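You operate a simulated robot arm through the tools that you are given. There is no shell and no other tool.

You are at the controls of a simulated robot arm. One attempt, no reset.

Task
Fit the red square battery in the square alarm and test it.
Fine: the grey one goes in the USED tub; shut the hatch, then press TEST once.

It is judged by the outcome, as a careful person would: the job done as asked, and still so three seconds after it is handed in. It fails if anything else is knocked over, pushed out of place, dropped, spilled or broken.

Robot
A 7-joint arm with a two-finger parallel gripper, fixed in place. Base frame: the origin is on the floor under the middle of its stand, x ahead of it, y to its left, z up. Lengths are in cm, angles in rad, forces in N, time in s.
It reaches about 147.9 cm from its shoulder. Its first joint turns from -2.897 to 2.897 rad. Payload 4.4 kg.
The TCP is the grasp point between the finger pads, 2.3 cm short of the fingertips. In the tool frame z runs along the fingers and y along their closing line. Largest opening 9.4 cm; finger width 3.8, thickness 1; the body of the gripper, 5.4 by 9.6 cm, starts 3.9 cm behind the TCP.
Orientation is told as [roll, pitch, yaw] about the base's x, y, z axes, in that order, counted from this pose: with the fingers straight down and closing along the base's y, the tool's x points along the base's -x, its y along +y and its z along -z.

Tools
- The arm moves only by the tool move_arm. Its argument "increments" is a list of rows, each a list of 7 numbers: the finger opening in m, from 0 to 0.094, then the shift along the base's x, y, z in m, then the turn, a rotation vector about the base's x, y, z in rad. In form: [[claw, tx, ty, tz, ax, ay, az], ...]. A call has 1 to 20 rows; each row shifts and turns the commanded pose from where the row before left it. A row lasts 0.2 s, in which the tool goes at most 5 cm and 0.15 rad; a call with a longer step from one row to the next is refused whole, and so is a gripper value outside its range. A pose out of reach is approached as far as the arm can. The call stops where the force on the tool passes 90 N (or 10 N more than at its start, if that is more) or the arm is blocked; 0.2 s more then pass. Each finger travels about 7.2 cm/s and halts on what it meets, pressing with about 45 N; the grip force reading is that of the motor and also rises with nothing between the fingers. The clock runs only during rows and for 0.2 s after the last one: add rows that do not move to give the fingers time. It gives the time, the measured TCP pose, the force on the tool (base axes), the opening and the grip force at its end, in the units of the frame above (readings bear some noise), with the torque about the TCP (base axes, N m) and any sound that the robot's microphone picked up.
- Cameras (640 x 400 px; columns grow to the right, rows downward): "scene" is fixed at [40.77, 65.39, 166.02]; the picture's right is [-0.97, -0.23, 0.00], its down [-0.08, 0.32, -0.94] and it looks along [0.22, -0.92, -0.33] (base axes); focal length 348 px, centre (320, 200). "wrist" rides on the gripper at [8.6, 1.6, -7.4] in the tool frame; the picture's right is [-0.18, 0.98, 0.00], its down [-0.58, -0.11, -0.81] and it looks along [-0.79, -0.15, 0.59] (tool axes); focal length 243 px, centre (320, 200). There is no depth. A picture from a camera that has moved, and an enlarged one, comes with that camera's place and axes in the base frame and with its lens. The place of the scene camera against the robot may be out by one fixed shift of up to 1.2 cm in any direction.
- grab_frame(camera): a new picture of that camera. It takes no simulated time.
- inspect(camera, box): a new picture of the part [left, top, right, bottom] of that camera's present view, enlarged. It takes no simulated time.
- job_done(): hands the job in; it is judged then, once.

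Places have to be worked out from the pictures, the camera data and where the tool is seen. Open the gripper and draw the arm clear of the work before you hand the job in, unless the task says otherwise.

The tools are called after "Request:" as a command line: name --pt "numbers of a row" for each row, then --argument value for the rest, lists and objects as JSON in quotes. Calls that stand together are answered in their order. move_arm: Moves the arm, as the interface text tells. Its arguments: {"type":"object","properties":{"increments":{"type":"array","items":{"type":"array","items":{"type":"number"}}}},"required":["increments"]} The other tools are called the same way: grab_frame (camera) takes a picture; inspect (camera, box) takes an enlarged picture of a part of a camera's view; job_done () hands the job in.

At the start:

```text
t: 0.0
ee_pos: [66.55, -46.74, 128.57]
tcp_rot: [0.0, 0.0, -0.001]
wrist_force: [0.2, 0.2, 0.3]
wrist_torque: [0.01, -0.02, 0.02]
grip_width: 9.38
grasp_force: 0.1
```

scene: 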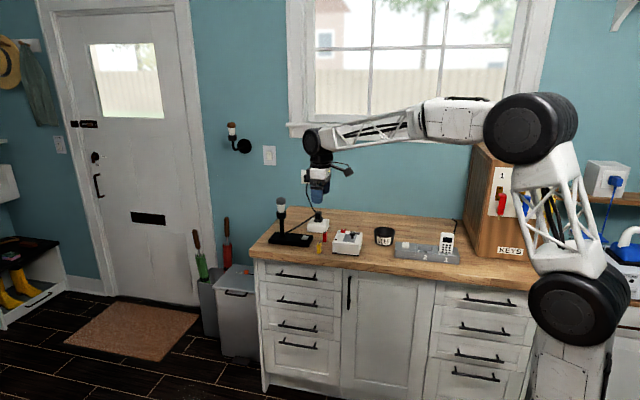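
wrist: 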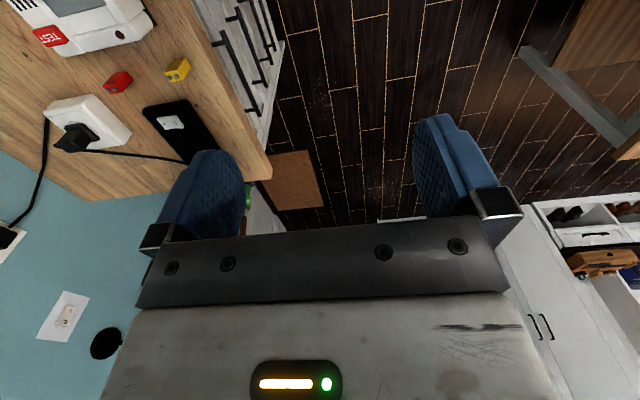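

I start by looking closely at the counter from the scene camera to find the alarm, batteries and tub.

Request:
inspect --camera "scene" --box '[260, 190, 400, 278]'

Request:
inspect --camera "scene" --box '[360, 190, 500, 278]'

Request:
inspect --camera "wrist" --box '[0, 0, 260, 162]'

```text
4.55 times, centred on (330, 234) of scene
camera zoom: at [40.77, 65.39, 166.02], right [-0.97, -0.23, 0.0], down [-0.08, 0.32, -0.94], along [0.22, -0.92, -0.33], focal length 1581 px, centre (274, 46)
```

zoom: 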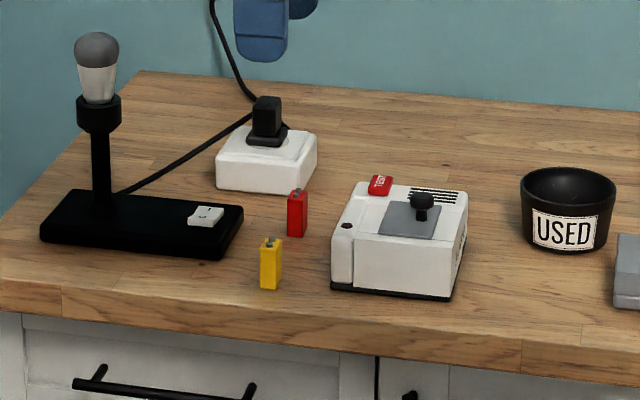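

```text
4.55 times, centred on (430, 234) of scene
camera zoom: at [40.77, 65.39, 166.02], right [-0.97, -0.23, 0.0], down [-0.08, 0.32, -0.94], along [0.22, -0.92, -0.33], focal length 1581 px, centre (-180, 46)
```

zoom: 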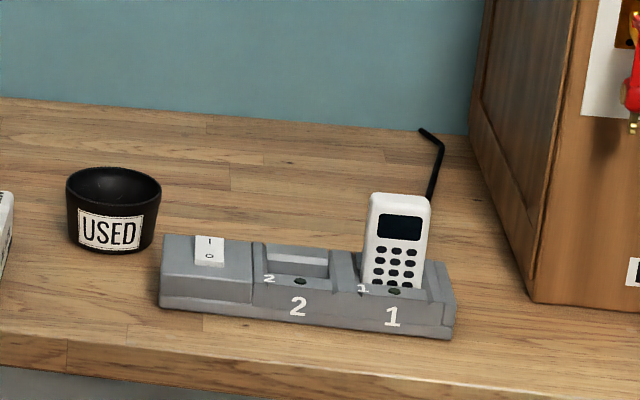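

```text
2.46 times, centred on (130, 81) of wrist
camera zoom: at [57.79, -45.09, 136.02], right [0.18, 0.98, 0.0], down [0.58, -0.11, 0.81], along [0.79, -0.15, -0.59], focal length 597 px, centre (788, 493)
```

zoom: 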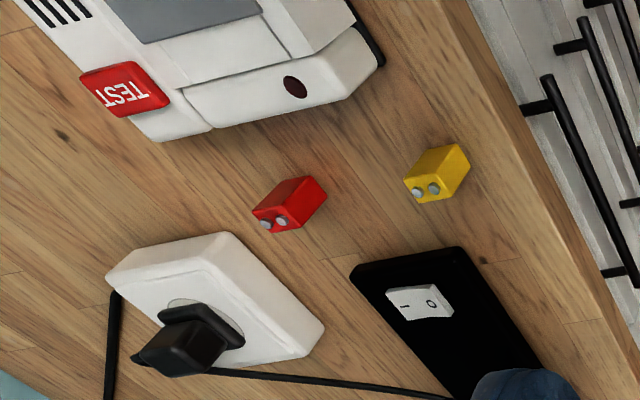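

The square alarm with a knob hatch and red TEST button sits mid-counter, with red and yellow batteries to its left and the USED tub to its right. I turn the wrist toward the counter, staying high, so the wrist camera can look at the work.

Request:
move_arm --pt "0.094 0 -0.01 0.005 0 0 -0.143" --pt "0.094 0 -0.01 0.005 0 0 -0.143" --pt "0.094 0 -0.01 0.005 0 0 -0.143" --pt "0.094 0 -0.01 0 0 0 -0.143" --pt "0.094 0 -0.01 0 0 0 -0.143" --pt "0.094 0 -0.01 0 0 0 -0.143" --pt "0.094 0 -0.01 0 0 0 -0.143" --pt "0.094 0 -0.01 0 0 0 -0.143" --pt "0.094 0 -0.01 0 0 0 -0.143" --pt "0.094 0 -0.01 0 0 0 -0.143" --pt "0.094 0 -0.01 0 0 0 -0.14"

```text
t: 2.4
ee_pos: [66.42, -57.91, 130.2]
tcp_rot: [-0.001, 0.001, -1.571]
wrist_force: [0.1, 0.2, -0.3]
wrist_torque: [0.01, 0.0, 0.02]
grip_width: 9.42
grasp_force: 0.0
```

The wrist turned cleanly to yaw -1.571. I take both pictures to see the counter from here.

Request:
grab_frame --camera "wrist"

Request:
grab_frame --camera "scene"

```text
taken
camera wrist: at [68.08, -49.16, 137.61], right [0.98, -0.18, 0.0], down [-0.11, -0.58, 0.81], along [-0.15, -0.79, -0.59], focal length 243 px, centre (320, 200)
```

wrist: 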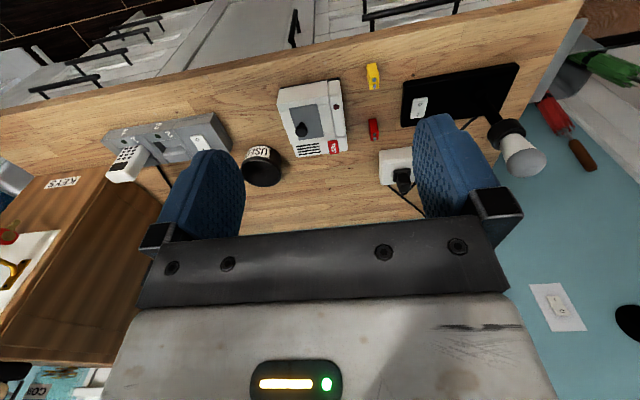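

```text
taken
```

scene: 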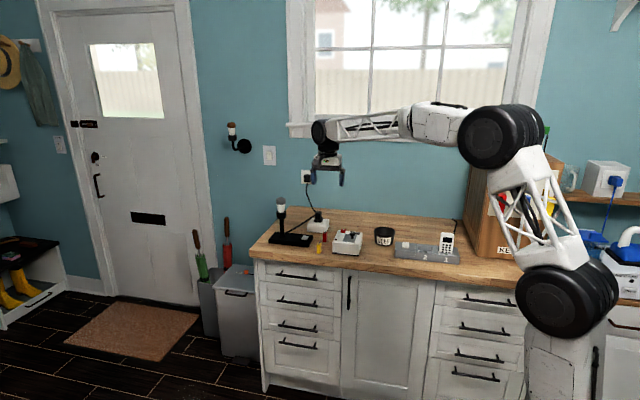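

The alarm, batteries and tub are all in the wrist view; I enlarge them for pixel measurements.

Request:
inspect --camera "wrist" --box '[240, 55, 420, 167]'

Request:
inspect --camera "scene" --box '[300, 215, 400, 278]'

```text
3.56 times, centred on (330, 111) of wrist
camera zoom: at [68.08, -49.16, 137.61], right [0.98, -0.18, 0.0], down [-0.11, -0.58, 0.81], along [-0.15, -0.79, -0.59], focal length 863 px, centre (284, 516)
```

zoom: 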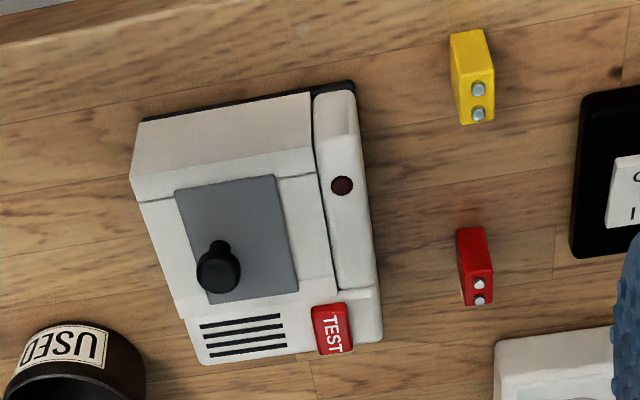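

```text
6.35 times, centred on (350, 246) of scene
camera zoom: at [40.77, 65.39, 166.02], right [-0.97, -0.23, 0.0], down [-0.08, 0.32, -0.94], along [0.22, -0.92, -0.33], focal length 2208 px, centre (130, -95)
```

zoom: 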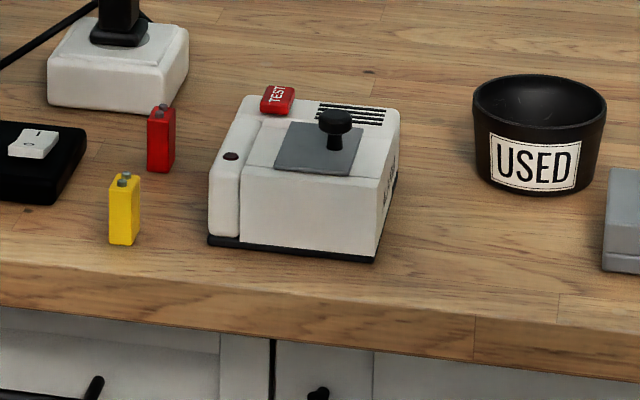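

Triangulating two wrist views puts the red battery's top near (73.6, -85.2, 95.4), the counter near z 90.5, and the alarm hatch near (60.5, -78). I move closer for a detailed look at the hatch.

Request:
move_arm --pt "0.094 -0.007 -0.02 -0.03 0 0 0" --pt "0.094 -0.007 -0.02 -0.03 0 0 0" --pt "0.094 -0.007 -0.02 -0.03 0 0 0" --pt "0.094 -0.007 -0.02 -0.03 0 0 0" --pt "0.094 -0.007 -0.02 -0.03 0 0 0" --pt "0.094 -0.005 -0.02 -0.03 0 0 0"

Request:
grab_frame --camera "wrist"

Request:
inspect --camera "wrist" --box '[200, 0, 440, 150]'

```text
t: 3.8
ee_pos: [62.47, -69.98, 112.41]
tcp_rot: [0.002, -0.001, -1.569]
wrist_force: [0.4, -0.7, -0.3]
wrist_torque: [0.0, 0.01, -0.05]
grip_width: 9.4
grasp_force: 0.0
```

```text
taken
camera wrist: at [64.0, -61.24, 119.94], right [0.98, -0.18, 0.0], down [-0.11, -0.58, 0.81], along [-0.15, -0.79, -0.59], focal length 243 px, centre (320, 200)
```

wrist: 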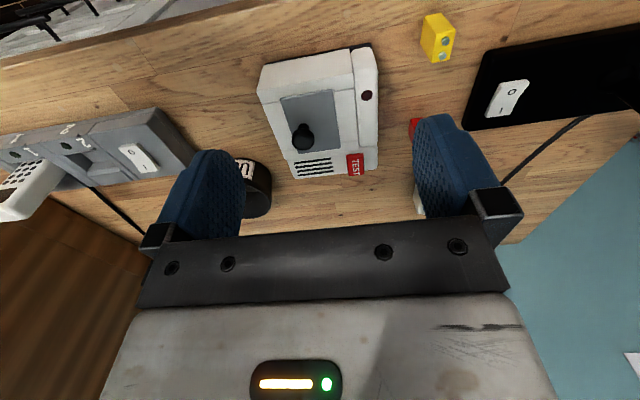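

```text
2.67 times, centred on (320, 75) of wrist
camera zoom: at [64.0, -61.24, 119.94], right [0.98, -0.18, 0.0], down [-0.11, -0.58, 0.81], along [-0.15, -0.79, -0.59], focal length 647 px, centre (320, 533)
```

zoom: 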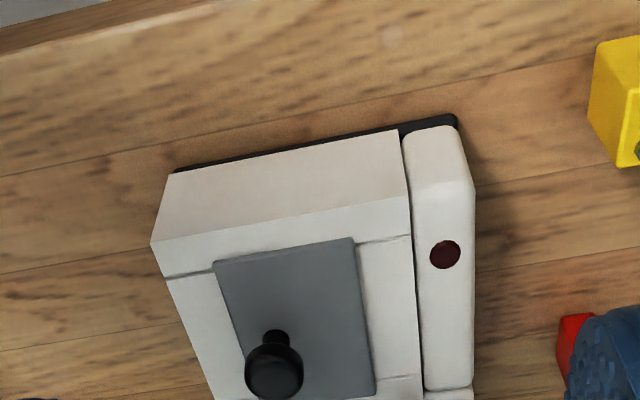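

Request:
inspect --camera "wrist" --box '[240, 40, 400, 190]'

```text
2.67 times, centred on (320, 115) of wrist
camera zoom: at [64.0, -61.24, 119.94], right [0.98, -0.18, 0.0], down [-0.11, -0.58, 0.81], along [-0.15, -0.79, -0.59], focal length 647 px, centre (320, 427)
```

zoom: 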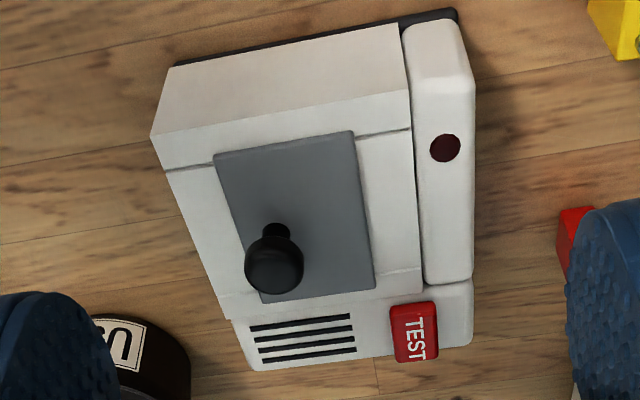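

Seams around the grey panel suggest a lidded well, with the knob toward the panel's -x side. I'll view it from the -x side at a lower angle to judge how the hatch opens and its height.

Request:
move_arm --pt "0.094 -0.017 0 0 0 0 0.143" --pt "0.094 -0.017 0 0 0 0 0.143" --pt "0.094 -0.017 0 0 0 0 0.143" --pt "0.094 -0.017 0 0 0 0 0.143" --pt "0.094 -0.017 0 0 0 0 0.143" --pt "0.094 -0.017 -0.01 -0.01 0 0 0.143" --pt "0.094 -0.017 -0.01 -0.01 0 0 0.143" --pt "0.094 -0.017 -0.01 -0.01 0 0 0.143" --pt "0.094 -0.017 -0.01 -0.01 0 0 0.143" --pt "0.094 -0.017 -0.01 -0.01 0 0 0.143" --pt "0.094 0 0 -0.01 0 0 0.139"

Request:
grab_frame --camera "wrist"

Request:
grab_frame --camera "scene"

```text
t: 6.2
ee_pos: [45.45, -74.95, 105.93]
tcp_rot: [0.0, 0.0, 0.003]
wrist_force: [-0.1, -0.3, 0.0]
wrist_torque: [0.04, -0.02, -0.03]
grip_width: 9.39
grasp_force: 0.1
```

```text
taken
camera wrist: at [36.74, -73.16, 113.4], right [0.18, 0.98, 0.0], down [0.58, -0.11, 0.81], along [0.79, -0.15, -0.59], focal length 243 px, centre (320, 200)
```

wrist: 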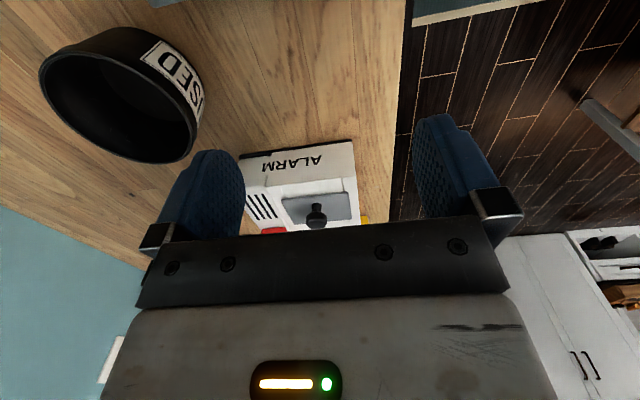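

```text
taken
```

scene: 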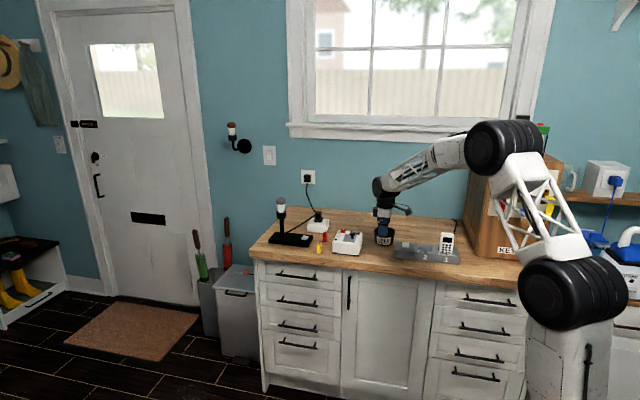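

Request:
inspect --camera "wrist" --box '[230, 130, 390, 240]'

Request:
inspect --camera "scene" --box '[320, 215, 400, 265]'

```text
3.64 times, centred on (310, 185) of wrist
camera zoom: at [36.74, -73.16, 113.4], right [0.18, 0.98, 0.0], down [0.58, -0.11, 0.81], along [0.79, -0.15, -0.59], focal length 882 px, centre (356, 254)
```

zoom: 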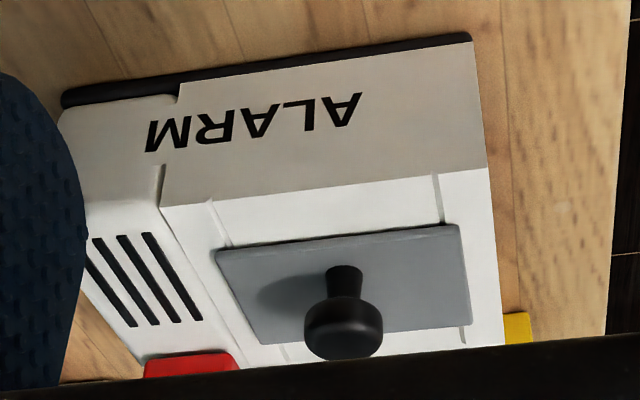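

```text
8.00 times, centred on (360, 240) of scene
camera zoom: at [40.77, 65.39, 166.02], right [-0.97, -0.23, 0.0], down [-0.08, 0.32, -0.94], along [0.22, -0.92, -0.33], focal length 2783 px, centre (0, -120)
```

zoom: 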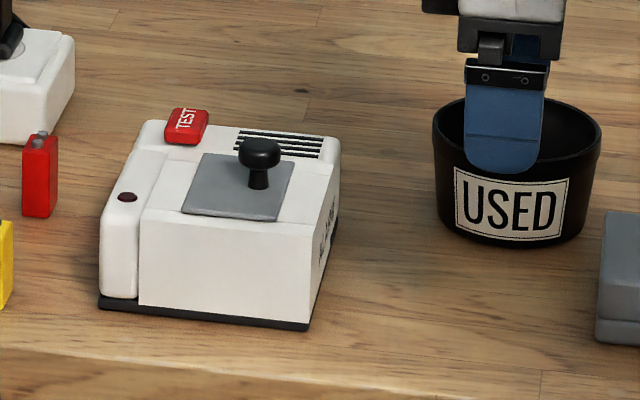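

The hatch panel spans about x 57.5–62.9, y -81.5 to -73.9 at z 97.3, and the knob head is at about (59.1, -77.65, 99.5), offset to -x, so a hinge on the +x edge is likely. I go above the knob with the fingers closing along y and check the alignment.

Request:
move_arm --pt "0.08 0.02 0 0.005 0 0 0" --pt "0.07 0.03 -0.007 0 0 0 0" --pt "0.06 0.04 -0.01 0 0 0 0" --pt "0.05 0.03 -0.007 0 0 0 0" --pt "0.05 0.0168 -0.003 0 0 0 0" --pt "0.05 0 0 -0.01 0 0 0"

Request:
grab_frame --camera "wrist"

Request:
inspect --camera "scene" --box '[310, 200, 400, 260]'

```text
t: 7.6
ee_pos: [59.15, -77.66, 105.5]
tcp_rot: [0.0, -0.001, -0.002]
wrist_force: [-0.5, 0.5, -0.4]
wrist_torque: [0.01, 0.01, 0.02]
grip_width: 5.02
grasp_force: 0.0
```

```text
taken
camera wrist: at [50.47, -75.87, 112.97], right [0.19, 0.98, 0.0], down [0.58, -0.11, 0.81], along [0.79, -0.15, -0.59], focal length 243 px, centre (320, 200)
```

wrist: 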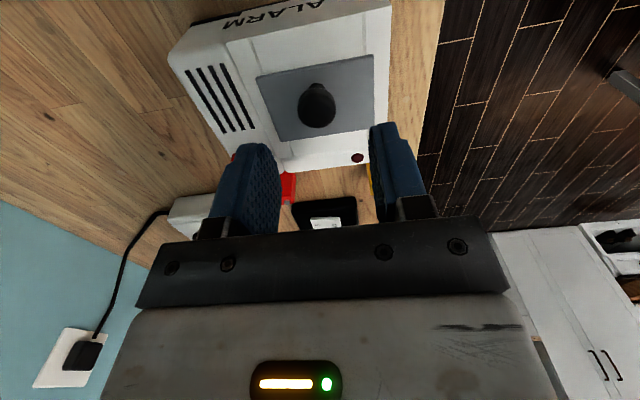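

```text
6.67 times, centred on (355, 230) of scene
camera zoom: at [40.77, 65.39, 166.02], right [-0.97, -0.23, 0.0], down [-0.08, 0.32, -0.94], along [0.22, -0.92, -0.33], focal length 2319 px, centre (87, 0)
```

zoom: 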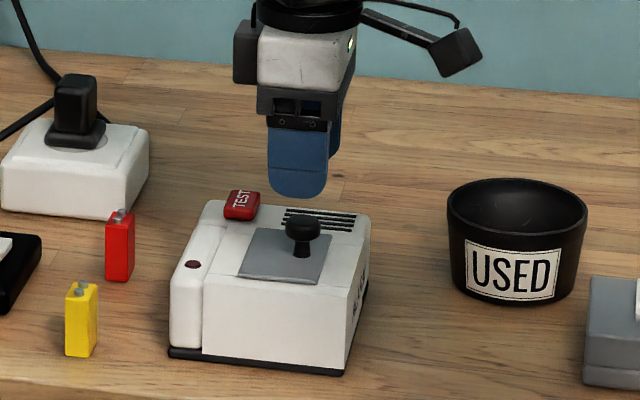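

The knob sits between the fingers as planned; I enlarge to refine its position before descending.

Request:
inspect --camera "wrist" --box '[230, 30, 410, 170]'

```text
2.86 times, centred on (320, 100) of wrist
camera zoom: at [50.47, -75.87, 112.97], right [0.19, 0.98, 0.0], down [0.58, -0.11, 0.81], along [0.79, -0.15, -0.59], focal length 693 px, centre (320, 486)
```

zoom: 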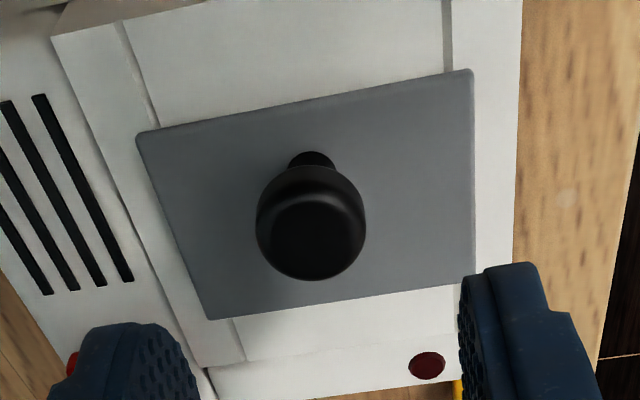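

The knob head resolves to (59.2, -77.7, 99.5), matching the TCP. I descend so the fingertips stay about 0.7 cm above the panel and close on the knob.

Request:
move_arm --pt "0.05 0 0 -0.02 0 0 0" --pt "0.05 0 0 -0.02 0 0 0" --pt "0.05 0 0 -0.012 0 0 0" --pt "0.05 0 0 0 0 0 0" --pt "0.035 0 0 0 0 0 0" --pt "0.024 0 0 0 0 0 0" --pt "0.018 0 0 0 0 0 0" --pt "0.018 0 0 0 0 0 0"

Request:
inspect --camera "scene" --box '[310, 200, 400, 260]'

```text
t: 9.4
ee_pos: [59.18, -77.38, 100.47]
tcp_rot: [0.0, 0.0, -0.002]
wrist_force: [-3.1, -2.7, 0.9]
wrist_torque: [-0.02, 0.04, 0.04]
grip_width: 2.29
grasp_force: 45.0
```

```text
6.67 times, centred on (355, 230) of scene
camera zoom: at [40.77, 65.39, 166.02], right [-0.97, -0.23, 0.0], down [-0.08, 0.32, -0.94], along [0.22, -0.92, -0.33], focal length 2319 px, centre (87, 0)
```

zoom: 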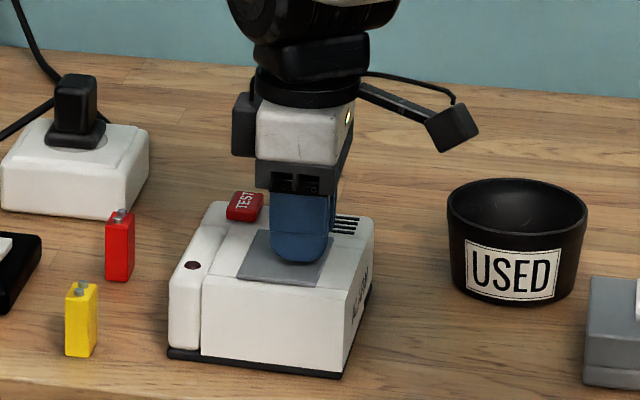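

The grip is firm on the knob (2.29 cm, 45 N). I make a small test lift along the expected hinge arc and watch the forces.

Request:
move_arm --pt "0.018 0.001 0.0015 0.002 0 0.03 0" --pt "0.018 0.001 0.0015 0.002 0 0.03 0" --pt "0.018 0 0 0 0 0 0"

Request:
inspect --camera "scene" --box '[330, 220, 380, 255]'

Request:
grab_frame --camera "wrist"

```text
t: 10.2
ee_pos: [59.44, -77.23, 100.81]
tcp_rot: [-0.001, 0.059, -0.003]
wrist_force: [0.3, -4.0, 7.1]
wrist_torque: [-0.02, -0.97, -0.09]
grip_width: 2.28
grasp_force: 45.0
```

```text
11.43 times, centred on (355, 238) of scene
camera zoom: at [40.77, 65.39, 166.02], right [-0.97, -0.23, 0.0], down [-0.08, 0.32, -0.94], along [0.22, -0.92, -0.33], focal length 3975 px, centre (-80, -229)
```

zoom: 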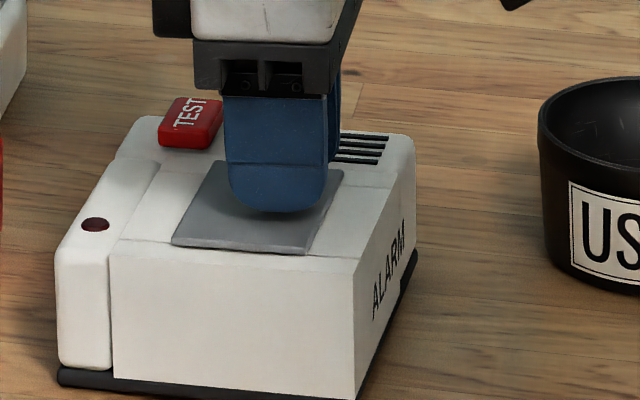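

```text
taken
camera wrist: at [51.14, -75.47, 108.77], right [0.18, 0.98, -0.01], down [0.63, -0.11, 0.77], along [0.76, -0.15, -0.64], focal length 243 px, centre (320, 200)
```

wrist: 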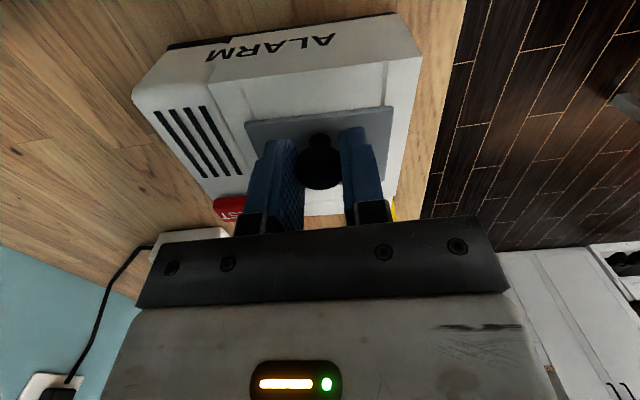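

Forces rose only mildly (7 N up). I enlarge the wrist view to see whether the panel's -x edge has lifted.

Request:
inspect --camera "wrist" --box '[200, 60, 440, 220]'

Request:
inspect --camera "scene" --box '[340, 228, 368, 248]'

```text
2.50 times, centred on (320, 140) of wrist
camera zoom: at [51.14, -75.47, 108.77], right [0.18, 0.98, -0.01], down [0.63, -0.11, 0.77], along [0.76, -0.15, -0.64], focal length 606 px, centre (320, 350)
```

zoom: 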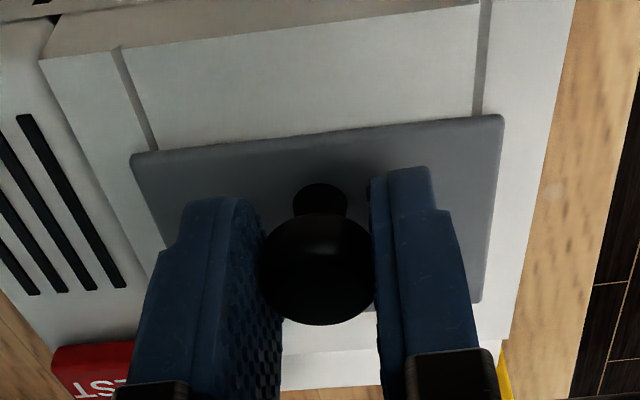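

```text
16.00 times, centred on (354, 238) of scene
camera zoom: at [40.77, 65.39, 166.02], right [-0.97, -0.23, 0.0], down [-0.08, 0.32, -0.94], along [0.22, -0.92, -0.33], focal length 5565 px, centre (-224, -408)
```

zoom: 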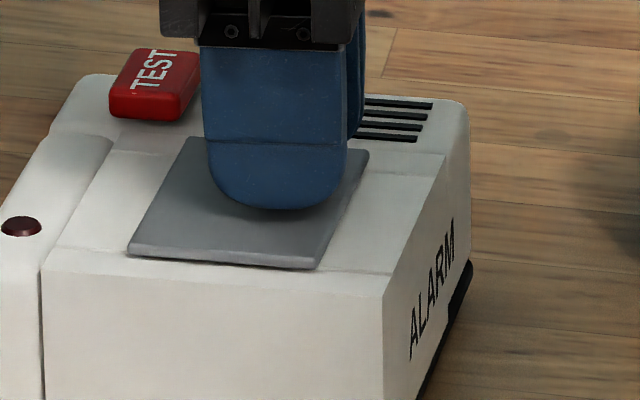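

The panel has not visibly lifted yet, though the alarm seems to have yawed a few degrees when gripped. I take one more small step along the arc and read the force change.

Request:
move_arm --pt "0.018 0.001 0 0.002 0 0.03 0" --pt "0.018 0.001 0 0.002 0 0.03 0" --pt "0.018 0 0 0 0 0 0"

Request:
inspect --camera "scene" --box '[330, 220, 380, 260]'

Request:
inspect --camera "wrist" --box '[200, 60, 440, 220]'

```text
t: 11.0
ee_pos: [59.6, -77.23, 101.19]
tcp_rot: [0.003, 0.12, 0.0]
wrist_force: [1.3, -2.8, 11.6]
wrist_torque: [-0.07, -1.26, 0.07]
grip_width: 2.27
grasp_force: 45.2
```

```text
10.00 times, centred on (355, 240) of scene
camera zoom: at [40.77, 65.39, 166.02], right [-0.97, -0.23, 0.0], down [-0.08, 0.32, -0.94], along [0.22, -0.92, -0.33], focal length 3478 px, centre (-30, -200)
```

zoom: 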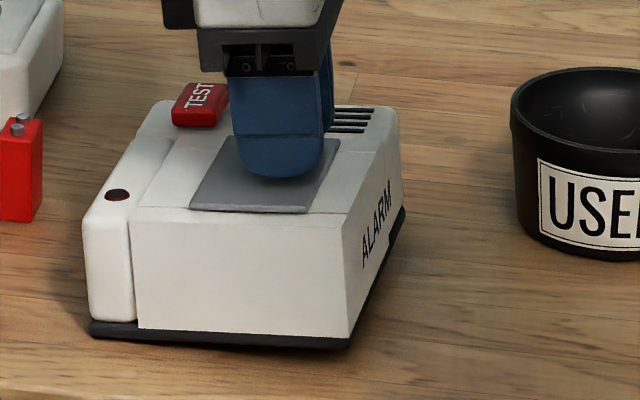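

```text
2.50 times, centred on (320, 140) of wrist
camera zoom: at [51.82, -75.45, 109.65], right [0.18, 0.98, -0.02], down [0.67, -0.11, 0.73], along [0.72, -0.15, -0.68], focal length 606 px, centre (320, 350)
```

zoom: 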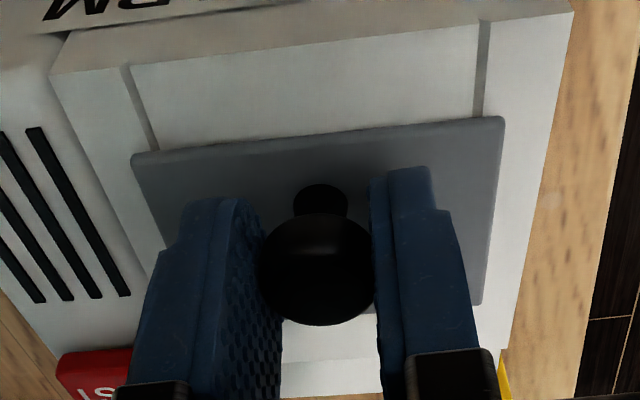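

The whole alarm is tilting with the gripper, so the hatch does not hinge open this way; I undo this motion at once to set the alarm flat again.

Request:
move_arm --pt "0.018 -0.001 0 -0.002 0 -0.03 0" --pt "0.018 -0.001 0 -0.002 0 -0.03 0" --pt "0.018 -0.001 0 -0.002 0 -0.03 0" --pt "0.018 -0.001 0 -0.002 0 -0.03 0" --pt "0.018 0 0 0 0 0 0"

Request:
inspect --camera "scene" --box '[330, 220, 380, 260]'

```text
t: 12.2
ee_pos: [59.2, -77.18, 100.4]
tcp_rot: [-0.001, 0.0, -0.002]
wrist_force: [-6.5, 1.8, 12.9]
wrist_torque: [0.03, 1.32, 0.02]
grip_width: 2.3
grasp_force: 45.6
```

```text
10.00 times, centred on (355, 240) of scene
camera zoom: at [40.77, 65.39, 166.02], right [-0.97, -0.23, 0.0], down [-0.08, 0.32, -0.94], along [0.22, -0.92, -0.33], focal length 3478 px, centre (-30, -200)
```

zoom: 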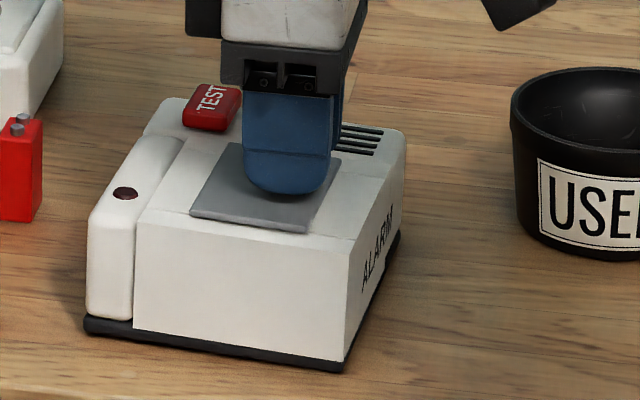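

Residual torque remains from slip in the pads. I open the fingers a little and rise clear so the alarm can settle, then look again.

Request:
move_arm --pt "0.03 0 0 0 0 0 0" --pt "0.045 0 0 0 0 0 0" --pt "0.05 0 0 0 0 0 0" --pt "0.05 0 0 0.02 0 0 0" --pt "0.05 0 0 0.03 0 0 0" --pt "0.05 0 0 0.03 0 0 0"

Request:
inspect --camera "scene" --box '[330, 220, 380, 260]'

Request:
grab_frame --camera "wrist"

Request:
inspect --camera "wrist" --box '[200, 0, 440, 160]'

```text
t: 13.6
ee_pos: [59.26, -77.19, 108.1]
tcp_rot: [0.001, 0.001, -0.001]
wrist_force: [0.0, 0.4, -0.3]
wrist_torque: [-0.02, -0.01, -0.01]
grip_width: 4.98
grasp_force: 0.0
```

```text
10.00 times, centred on (355, 240) of scene
camera zoom: at [40.77, 65.39, 166.02], right [-0.97, -0.23, 0.0], down [-0.08, 0.32, -0.94], along [0.22, -0.92, -0.33], focal length 3478 px, centre (-30, -200)
```

zoom: 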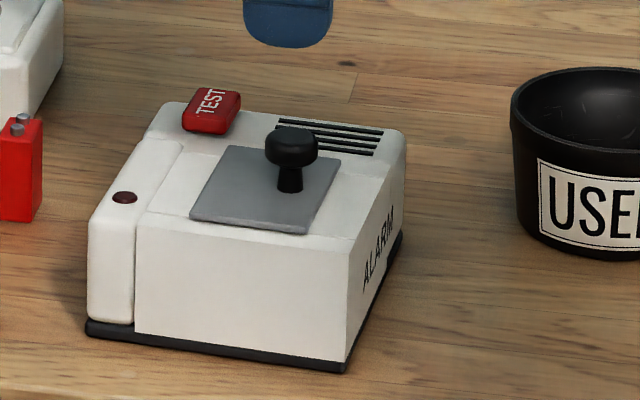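

```text
taken
camera wrist: at [50.45, -75.43, 115.54], right [0.19, 0.98, 0.0], down [0.58, -0.11, 0.81], along [0.79, -0.15, -0.59], focal length 243 px, centre (320, 200)
```

wrist: 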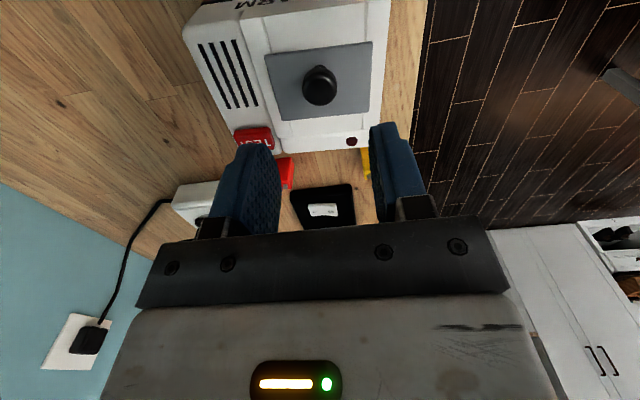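

```text
2.50 times, centred on (320, 80) of wrist
camera zoom: at [50.45, -75.43, 115.54], right [0.19, 0.98, 0.0], down [0.58, -0.11, 0.81], along [0.79, -0.15, -0.59], focal length 606 px, centre (320, 500)
```

zoom: 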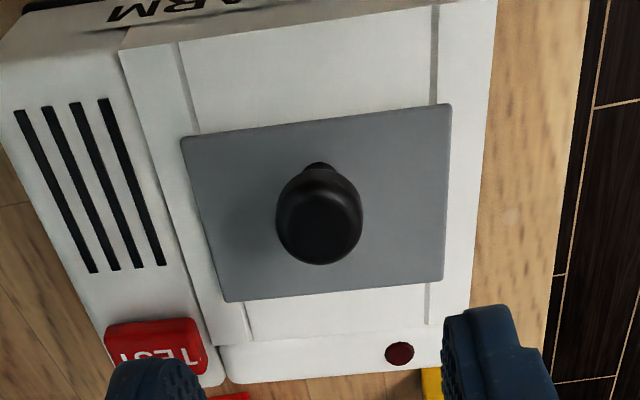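

The alarm is flat again, yawed about -3° with the hatch centre at (60.3, -77.1) and the knob at (59.3, -77.1); the hatch is unmoved relative to the box. It is evidently not a free hinge, so I re-grip the knob and test a gentle slide toward -x.

Request:
move_arm --pt "0.045 0 0.0006 -0.03 0 0 0" --pt "0.045 0 0 -0.03 0 0 0" --pt "0.045 0 0 -0.02 0 0 0" --pt "0.045 0 0 0 0 0 0" --pt "0.035 0 0 0 0 0 0" --pt "0.028 0 0 0 0 0 0" --pt "0.02 0 0 0 0 0 0" --pt "0.018 0 0 0 0 0 0"

Request:
inspect --camera "wrist" --box '[200, 60, 440, 220]'

```text
t: 15.4
ee_pos: [59.2, -77.04, 100.34]
tcp_rot: [0.0, 0.0, -0.003]
wrist_force: [-0.9, 0.4, 0.4]
wrist_torque: [-0.01, 0.03, -0.01]
grip_width: 2.29
grasp_force: 45.1
```

```text
2.50 times, centred on (320, 140) of wrist
camera zoom: at [50.46, -75.33, 107.77], right [0.19, 0.98, 0.0], down [0.58, -0.11, 0.81], along [0.79, -0.15, -0.59], focal length 606 px, centre (320, 350)
```

zoom: 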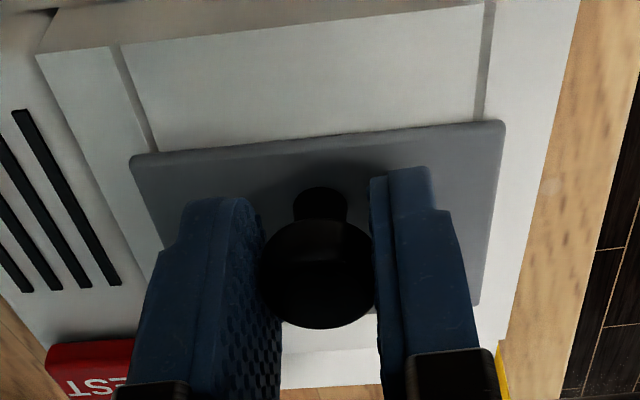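

Clean grip with almost no side force. Now a slow slide toward -x of about 0.6 cm.

Request:
move_arm --pt "0.018 -0.002 0 0 0 0 0" --pt "0.018 -0.002 0 0 0 0 0" --pt "0.018 -0.002 0 0 0 0 0" --pt "0.018 0 0 0 0 0 0"

Request:
inspect --camera "wrist" --box '[200, 60, 440, 220]'

Request:
inspect --camera "scene" --box '[330, 220, 380, 260]'

```text
t: 16.4
ee_pos: [58.64, -77.17, 100.35]
tcp_rot: [0.0, 0.0, -0.003]
wrist_force: [0.8, 2.0, -0.8]
wrist_torque: [0.02, 0.01, 0.0]
grip_width: 2.28
grasp_force: 44.8
```

```text
2.50 times, centred on (320, 140) of wrist
camera zoom: at [49.85, -75.45, 107.77], right [0.19, 0.98, 0.0], down [0.58, -0.11, 0.81], along [0.79, -0.15, -0.59], focal length 606 px, centre (320, 350)
```

zoom: 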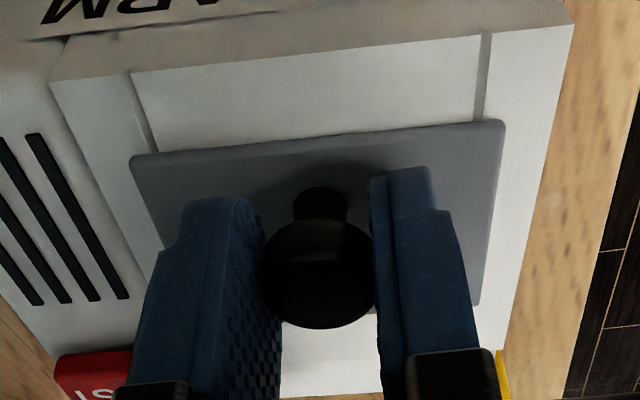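

```text
10.00 times, centred on (355, 240) of scene
camera zoom: at [40.77, 65.39, 166.02], right [-0.97, -0.23, 0.0], down [-0.08, 0.32, -0.94], along [0.22, -0.92, -0.33], focal length 3478 px, centre (-30, -200)
```

zoom: 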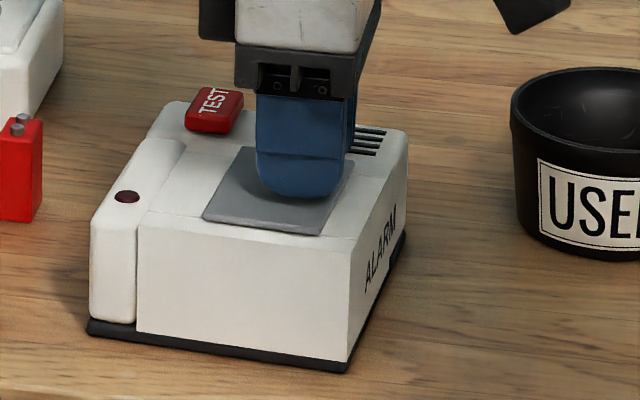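

The hatch slides toward -x relative to the box with under 2 N, and the box stays put. I continue sliding along the alarm's own axis (slightly yawed).

Request:
move_arm --pt "0.018 -0.004 0.0002 0 0 0 0" --pt "0.018 -0.004 0.0002 0 0 0 0" --pt "0.018 -0.004 0.0002 0 0 0 0" --pt "0.018 -0.004 0.0002 0 0 0 0" --pt "0.018 -0.004 0.0002 0 0 0 0" --pt "0.018 0 0 0 0 0 0"

Request:
inspect --camera "wrist" --box '[200, 60, 440, 220]'

Request:
inspect --camera "scene" --box '[330, 220, 380, 260]'

```text
t: 17.8
ee_pos: [56.58, -76.95, 100.29]
tcp_rot: [-0.002, 0.0, -0.001]
wrist_force: [0.4, -1.1, -0.2]
wrist_torque: [-0.02, -0.01, 0.02]
grip_width: 2.3
grasp_force: 44.9
```

```text
2.50 times, centred on (320, 140) of wrist
camera zoom: at [47.84, -75.28, 107.77], right [0.18, 0.98, 0.0], down [0.58, -0.11, 0.81], along [0.79, -0.15, -0.59], focal length 606 px, centre (320, 350)
```

zoom: 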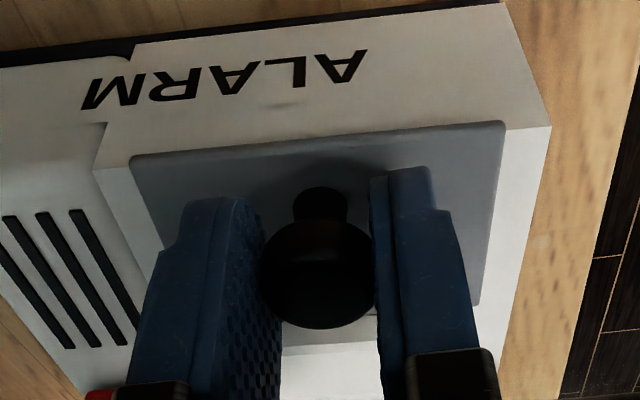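

```text
10.00 times, centred on (355, 240) of scene
camera zoom: at [40.77, 65.39, 166.02], right [-0.97, -0.23, 0.0], down [-0.08, 0.32, -0.94], along [0.22, -0.92, -0.33], focal length 3478 px, centre (-30, -200)
```

zoom: 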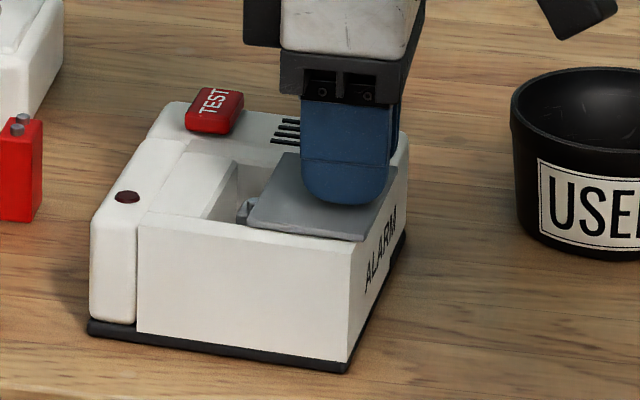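

The hatch slides well, revealing the well with a grey battery inside. I keep sliding until the travel ends, watching force.

Request:
move_arm --pt "0.018 -0.004 0.0002 0 0 0 0" --pt "0.018 -0.004 0.0002 0 0 0 0" --pt "0.018 -0.004 0.0002 0 0 0 0" --pt "0.018 -0.004 0.0002 0 0 0 0" --pt "0.018 0 0 0 0 0 0"

Request:
inspect --camera "scene" --box '[330, 220, 380, 260]'

```text
t: 19.0
ee_pos: [55.05, -77.02, 100.3]
tcp_rot: [0.001, 0.0, -0.001]
wrist_force: [-0.3, 1.1, 3.0]
wrist_torque: [0.0, -0.12, -0.02]
grip_width: 2.28
grasp_force: 45.1
```

```text
10.00 times, centred on (355, 240) of scene
camera zoom: at [40.77, 65.39, 166.02], right [-0.97, -0.23, 0.0], down [-0.08, 0.32, -0.94], along [0.22, -0.92, -0.33], focal length 3478 px, centre (-30, -200)
```

zoom: 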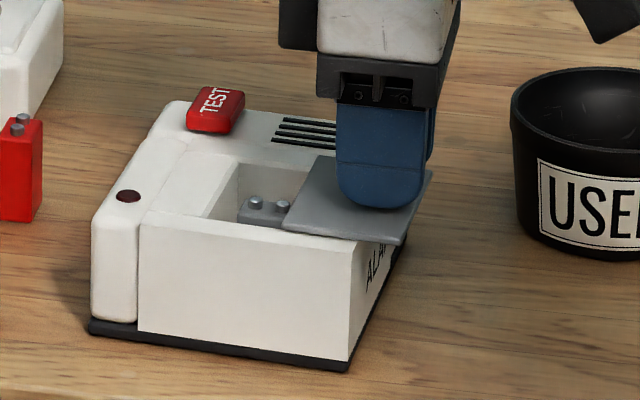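

Grey battery with terminals up is visible in the well; I slide on to the end of travel.

Request:
move_arm --pt "0.018 -0.003 0.0002 0 0 0 0" --pt "0.018 -0.003 0.0001 0 0 0 0" --pt "0.018 -0.003 0.0001 0 0 0 0" --pt "0.018 -0.003 0.0001 0 0 0 0" --pt "0.018 0 0 0 0 0 0"

Request:
inspect --camera "scene" --box '[330, 220, 380, 260]'

```text
t: 20.2
ee_pos: [53.83, -76.93, 100.29]
tcp_rot: [0.0, 0.001, -0.003]
wrist_force: [0.5, 0.2, 0.0]
wrist_torque: [0.17, 0.36, -0.03]
grip_width: 2.27
grasp_force: 45.4
```

```text
10.00 times, centred on (355, 240) of scene
camera zoom: at [40.77, 65.39, 166.02], right [-0.97, -0.23, 0.0], down [-0.08, 0.32, -0.94], along [0.22, -0.92, -0.33], focal length 3478 px, centre (-30, -200)
```

zoom: 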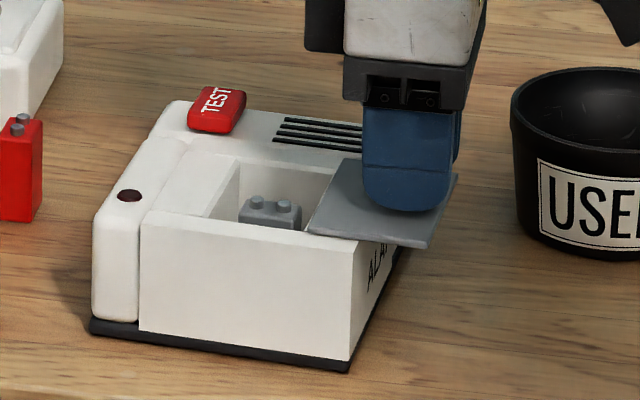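

About 5.4 cm of travel and the battery is exposed. I try a further 0.4 cm to see whether the end stop is reached.

Request:
move_arm --pt "0.018 -0.002 0.0001 0 0 0 0" --pt "0.018 -0.002 0.0001 0 0 0 0" --pt "0.018 0 0 0 0 0 0"

Request:
inspect --camera "scene" --box '[330, 220, 380, 260]'

Request:
inspect --camera "wrist" --box '[200, 60, 440, 220]'

```text
t: 21.0
ee_pos: [53.61, -77.01, 100.46]
tcp_rot: [0.0, 0.001, -0.003]
wrist_force: [0.2, -0.7, -0.4]
wrist_torque: [0.08, 0.33, 0.01]
grip_width: 2.27
grasp_force: 44.7
```

```text
10.00 times, centred on (355, 240) of scene
camera zoom: at [40.77, 65.39, 166.02], right [-0.97, -0.23, 0.0], down [-0.08, 0.32, -0.94], along [0.22, -0.92, -0.33], focal length 3478 px, centre (-30, -200)
```

zoom: 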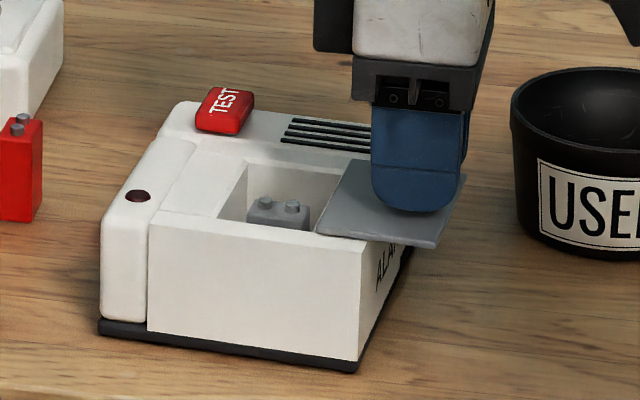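

```text
2.50 times, centred on (320, 140) of wrist
camera zoom: at [44.71, -75.21, 107.82], right [0.19, 0.98, 0.0], down [0.58, -0.11, 0.81], along [0.79, -0.15, -0.59], focal length 606 px, centre (320, 350)
```

zoom: 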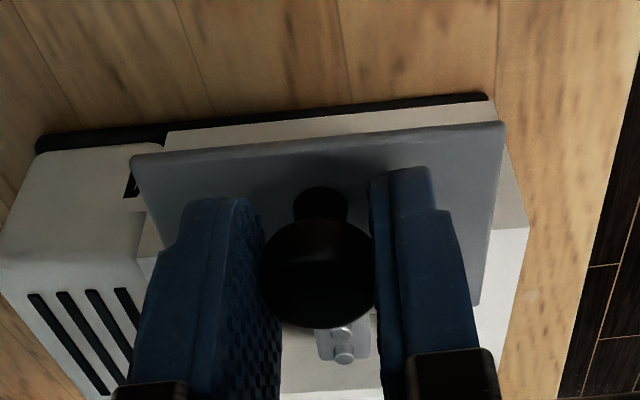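

The end stop was reached (the box itself shifted about 0.4 cm, which I can restore when closing). I release the knob, rise, and move so the wrist camera can see into the well.

Request:
move_arm --pt "0.03 0 0 0 0 0 0" --pt "0.045 0 0 0 0 0 0" --pt "0.05 0 0 0 0 0 0" --pt "0.05 0 0 0.02 0 0 0" --pt "0.05 0 0 0.03 0 0 0" --pt "0.05 0.02 0 0.03 0 0 0" --pt "0.05 0.03 0 0 0 0 0" --pt "0.05 0.02 0 0 0 0 0"

Request:
grab_frame --camera "wrist"

Request:
inspect --camera "wrist" --box '[200, 0, 440, 160]'

Request:
inspect --camera "scene" --box '[330, 220, 380, 260]'

```text
t: 22.8
ee_pos: [60.51, -77.21, 108.17]
tcp_rot: [-0.001, 0.001, -0.001]
wrist_force: [0.5, 0.6, -0.6]
wrist_torque: [0.01, 0.03, -0.01]
grip_width: 4.98
grasp_force: 0.1
```

```text
taken
camera wrist: at [51.71, -75.4, 115.77], right [0.19, 0.98, 0.0], down [0.58, -0.11, 0.81], along [0.79, -0.15, -0.59], focal length 243 px, centre (320, 200)
```

wrist: 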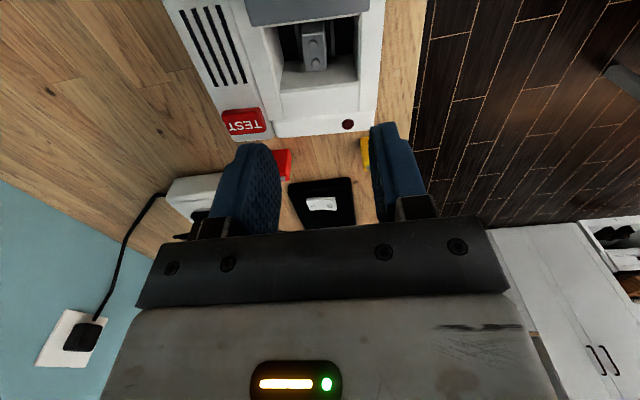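

```text
2.50 times, centred on (320, 80) of wrist
camera zoom: at [51.71, -75.4, 115.77], right [0.19, 0.98, 0.0], down [0.58, -0.11, 0.81], along [0.79, -0.15, -0.59], focal length 606 px, centre (320, 500)
```

zoom: 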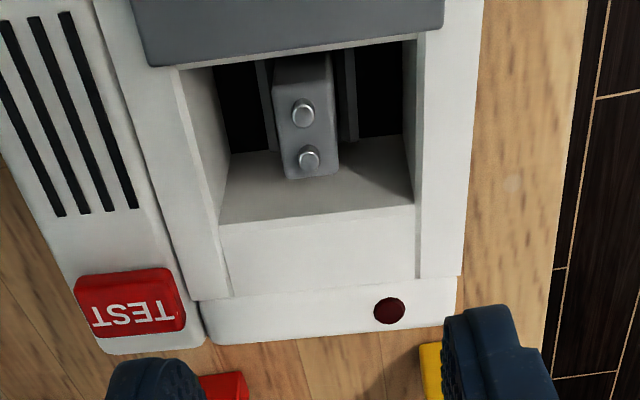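

```text
10.00 times, centred on (355, 240) of scene
camera zoom: at [40.77, 65.39, 166.02], right [-0.97, -0.23, 0.0], down [-0.08, 0.32, -0.94], along [0.22, -0.92, -0.33], focal length 3478 px, centre (-30, -200)
```

zoom: 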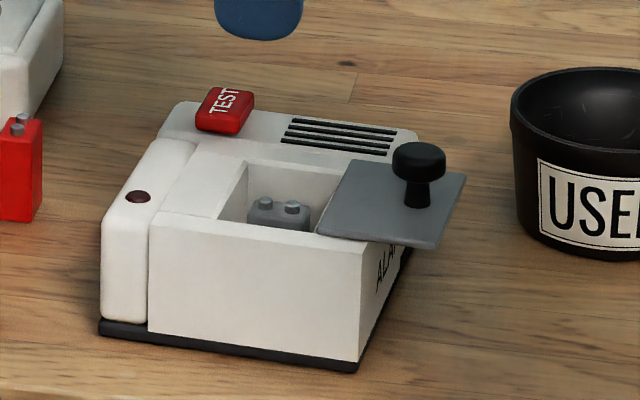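

The grey battery's terminals lie along x at about (59.1–60.4, -77.3, 96.2), in a well roughly x 57.2–61.8, y -80.5 to -74.3. Before reaching in, I tilt the wrist to look straight down into the well for guide ribs and clearances.

Request:
move_arm --pt "0.05 0.014 0 0 0 0.15 0" --pt "0.05 0.014 0 -0.01 0 0.15 0" --pt "0.05 0.014 0 -0.015 0 0.15 0" --pt "0.05 0 0 0 0 0 0"

Request:
grab_frame --camera "wrist"

Request:
inspect --camera "wrist" --box '[230, 0, 410, 120]'

```text
t: 23.8
ee_pos: [64.66, -76.9, 105.83]
tcp_rot: [0.001, 0.451, -0.002]
wrist_force: [0.5, 0.4, -0.1]
wrist_torque: [0.02, 0.02, -0.01]
grip_width: 5.0
grasp_force: 0.1
```

```text
taken
camera wrist: at [59.98, -75.17, 116.3], right [0.17, 0.98, -0.08], down [0.87, -0.11, 0.47], along [0.46, -0.15, -0.88], focal length 243 px, centre (320, 200)
```

wrist: 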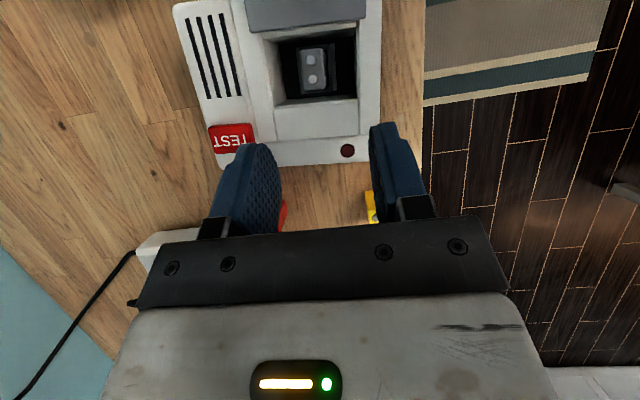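

```text
3.33 times, centred on (320, 60) of wrist
camera zoom: at [59.98, -75.17, 116.3], right [0.17, 0.98, -0.08], down [0.87, -0.11, 0.47], along [0.46, -0.15, -0.88], focal length 809 px, centre (320, 667)
```

zoom: 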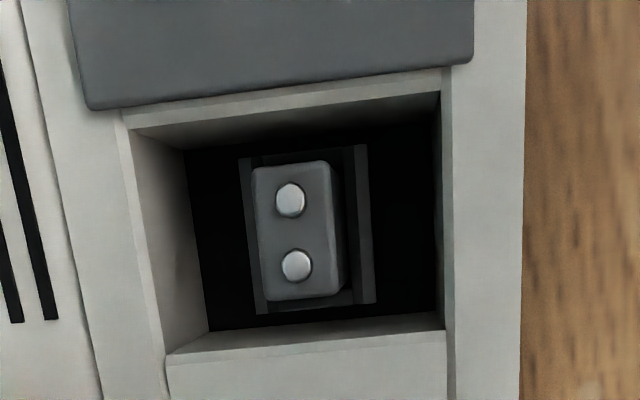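

Looking straight down: the battery is 1.7 (y) × 2.6 (x) cm centred at (59.7, -77.3) with yaw about -0.08, standing in a low socket; the well is 4.3 × 6.2 cm, so the 3.8 cm wide fingers just fit closing along y. I straighten the wrist, match the yaw, and hover above with a 3.2 cm opening.

Request:
move_arm --pt "0.04 -0.015 0 0.005 0 -0.15 0" --pt "0.032 -0.0175 -0.002 0 0 -0.15 0" --pt "0.032 -0.017 -0.0025 0 0 -0.151 0" --pt "0.032 0 0 0 0 0 -0.08" --pt "0.032 0 0 0 0 0 0" --pt "0.032 0 0 0 0 0 0"

Request:
inspect --camera "wrist" --box '[220, 20, 420, 160]'

```text
refused: row 3 steps farther than a row can; nothing moved
```

```text
2.86 times, centred on (320, 90) of wrist
camera zoom: at [59.98, -75.17, 116.3], right [0.17, 0.98, -0.08], down [0.87, -0.11, 0.47], along [0.46, -0.15, -0.88], focal length 693 px, centre (320, 514)
```

zoom: 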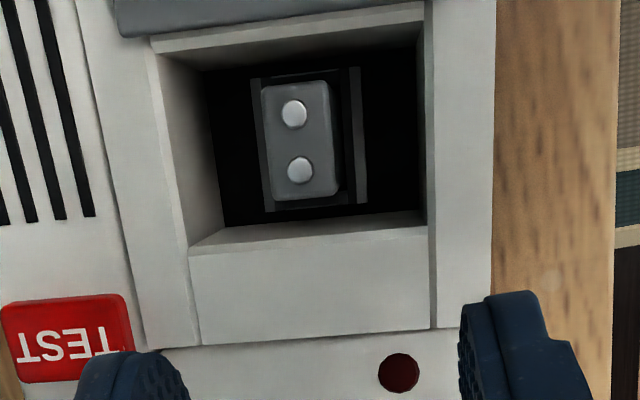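

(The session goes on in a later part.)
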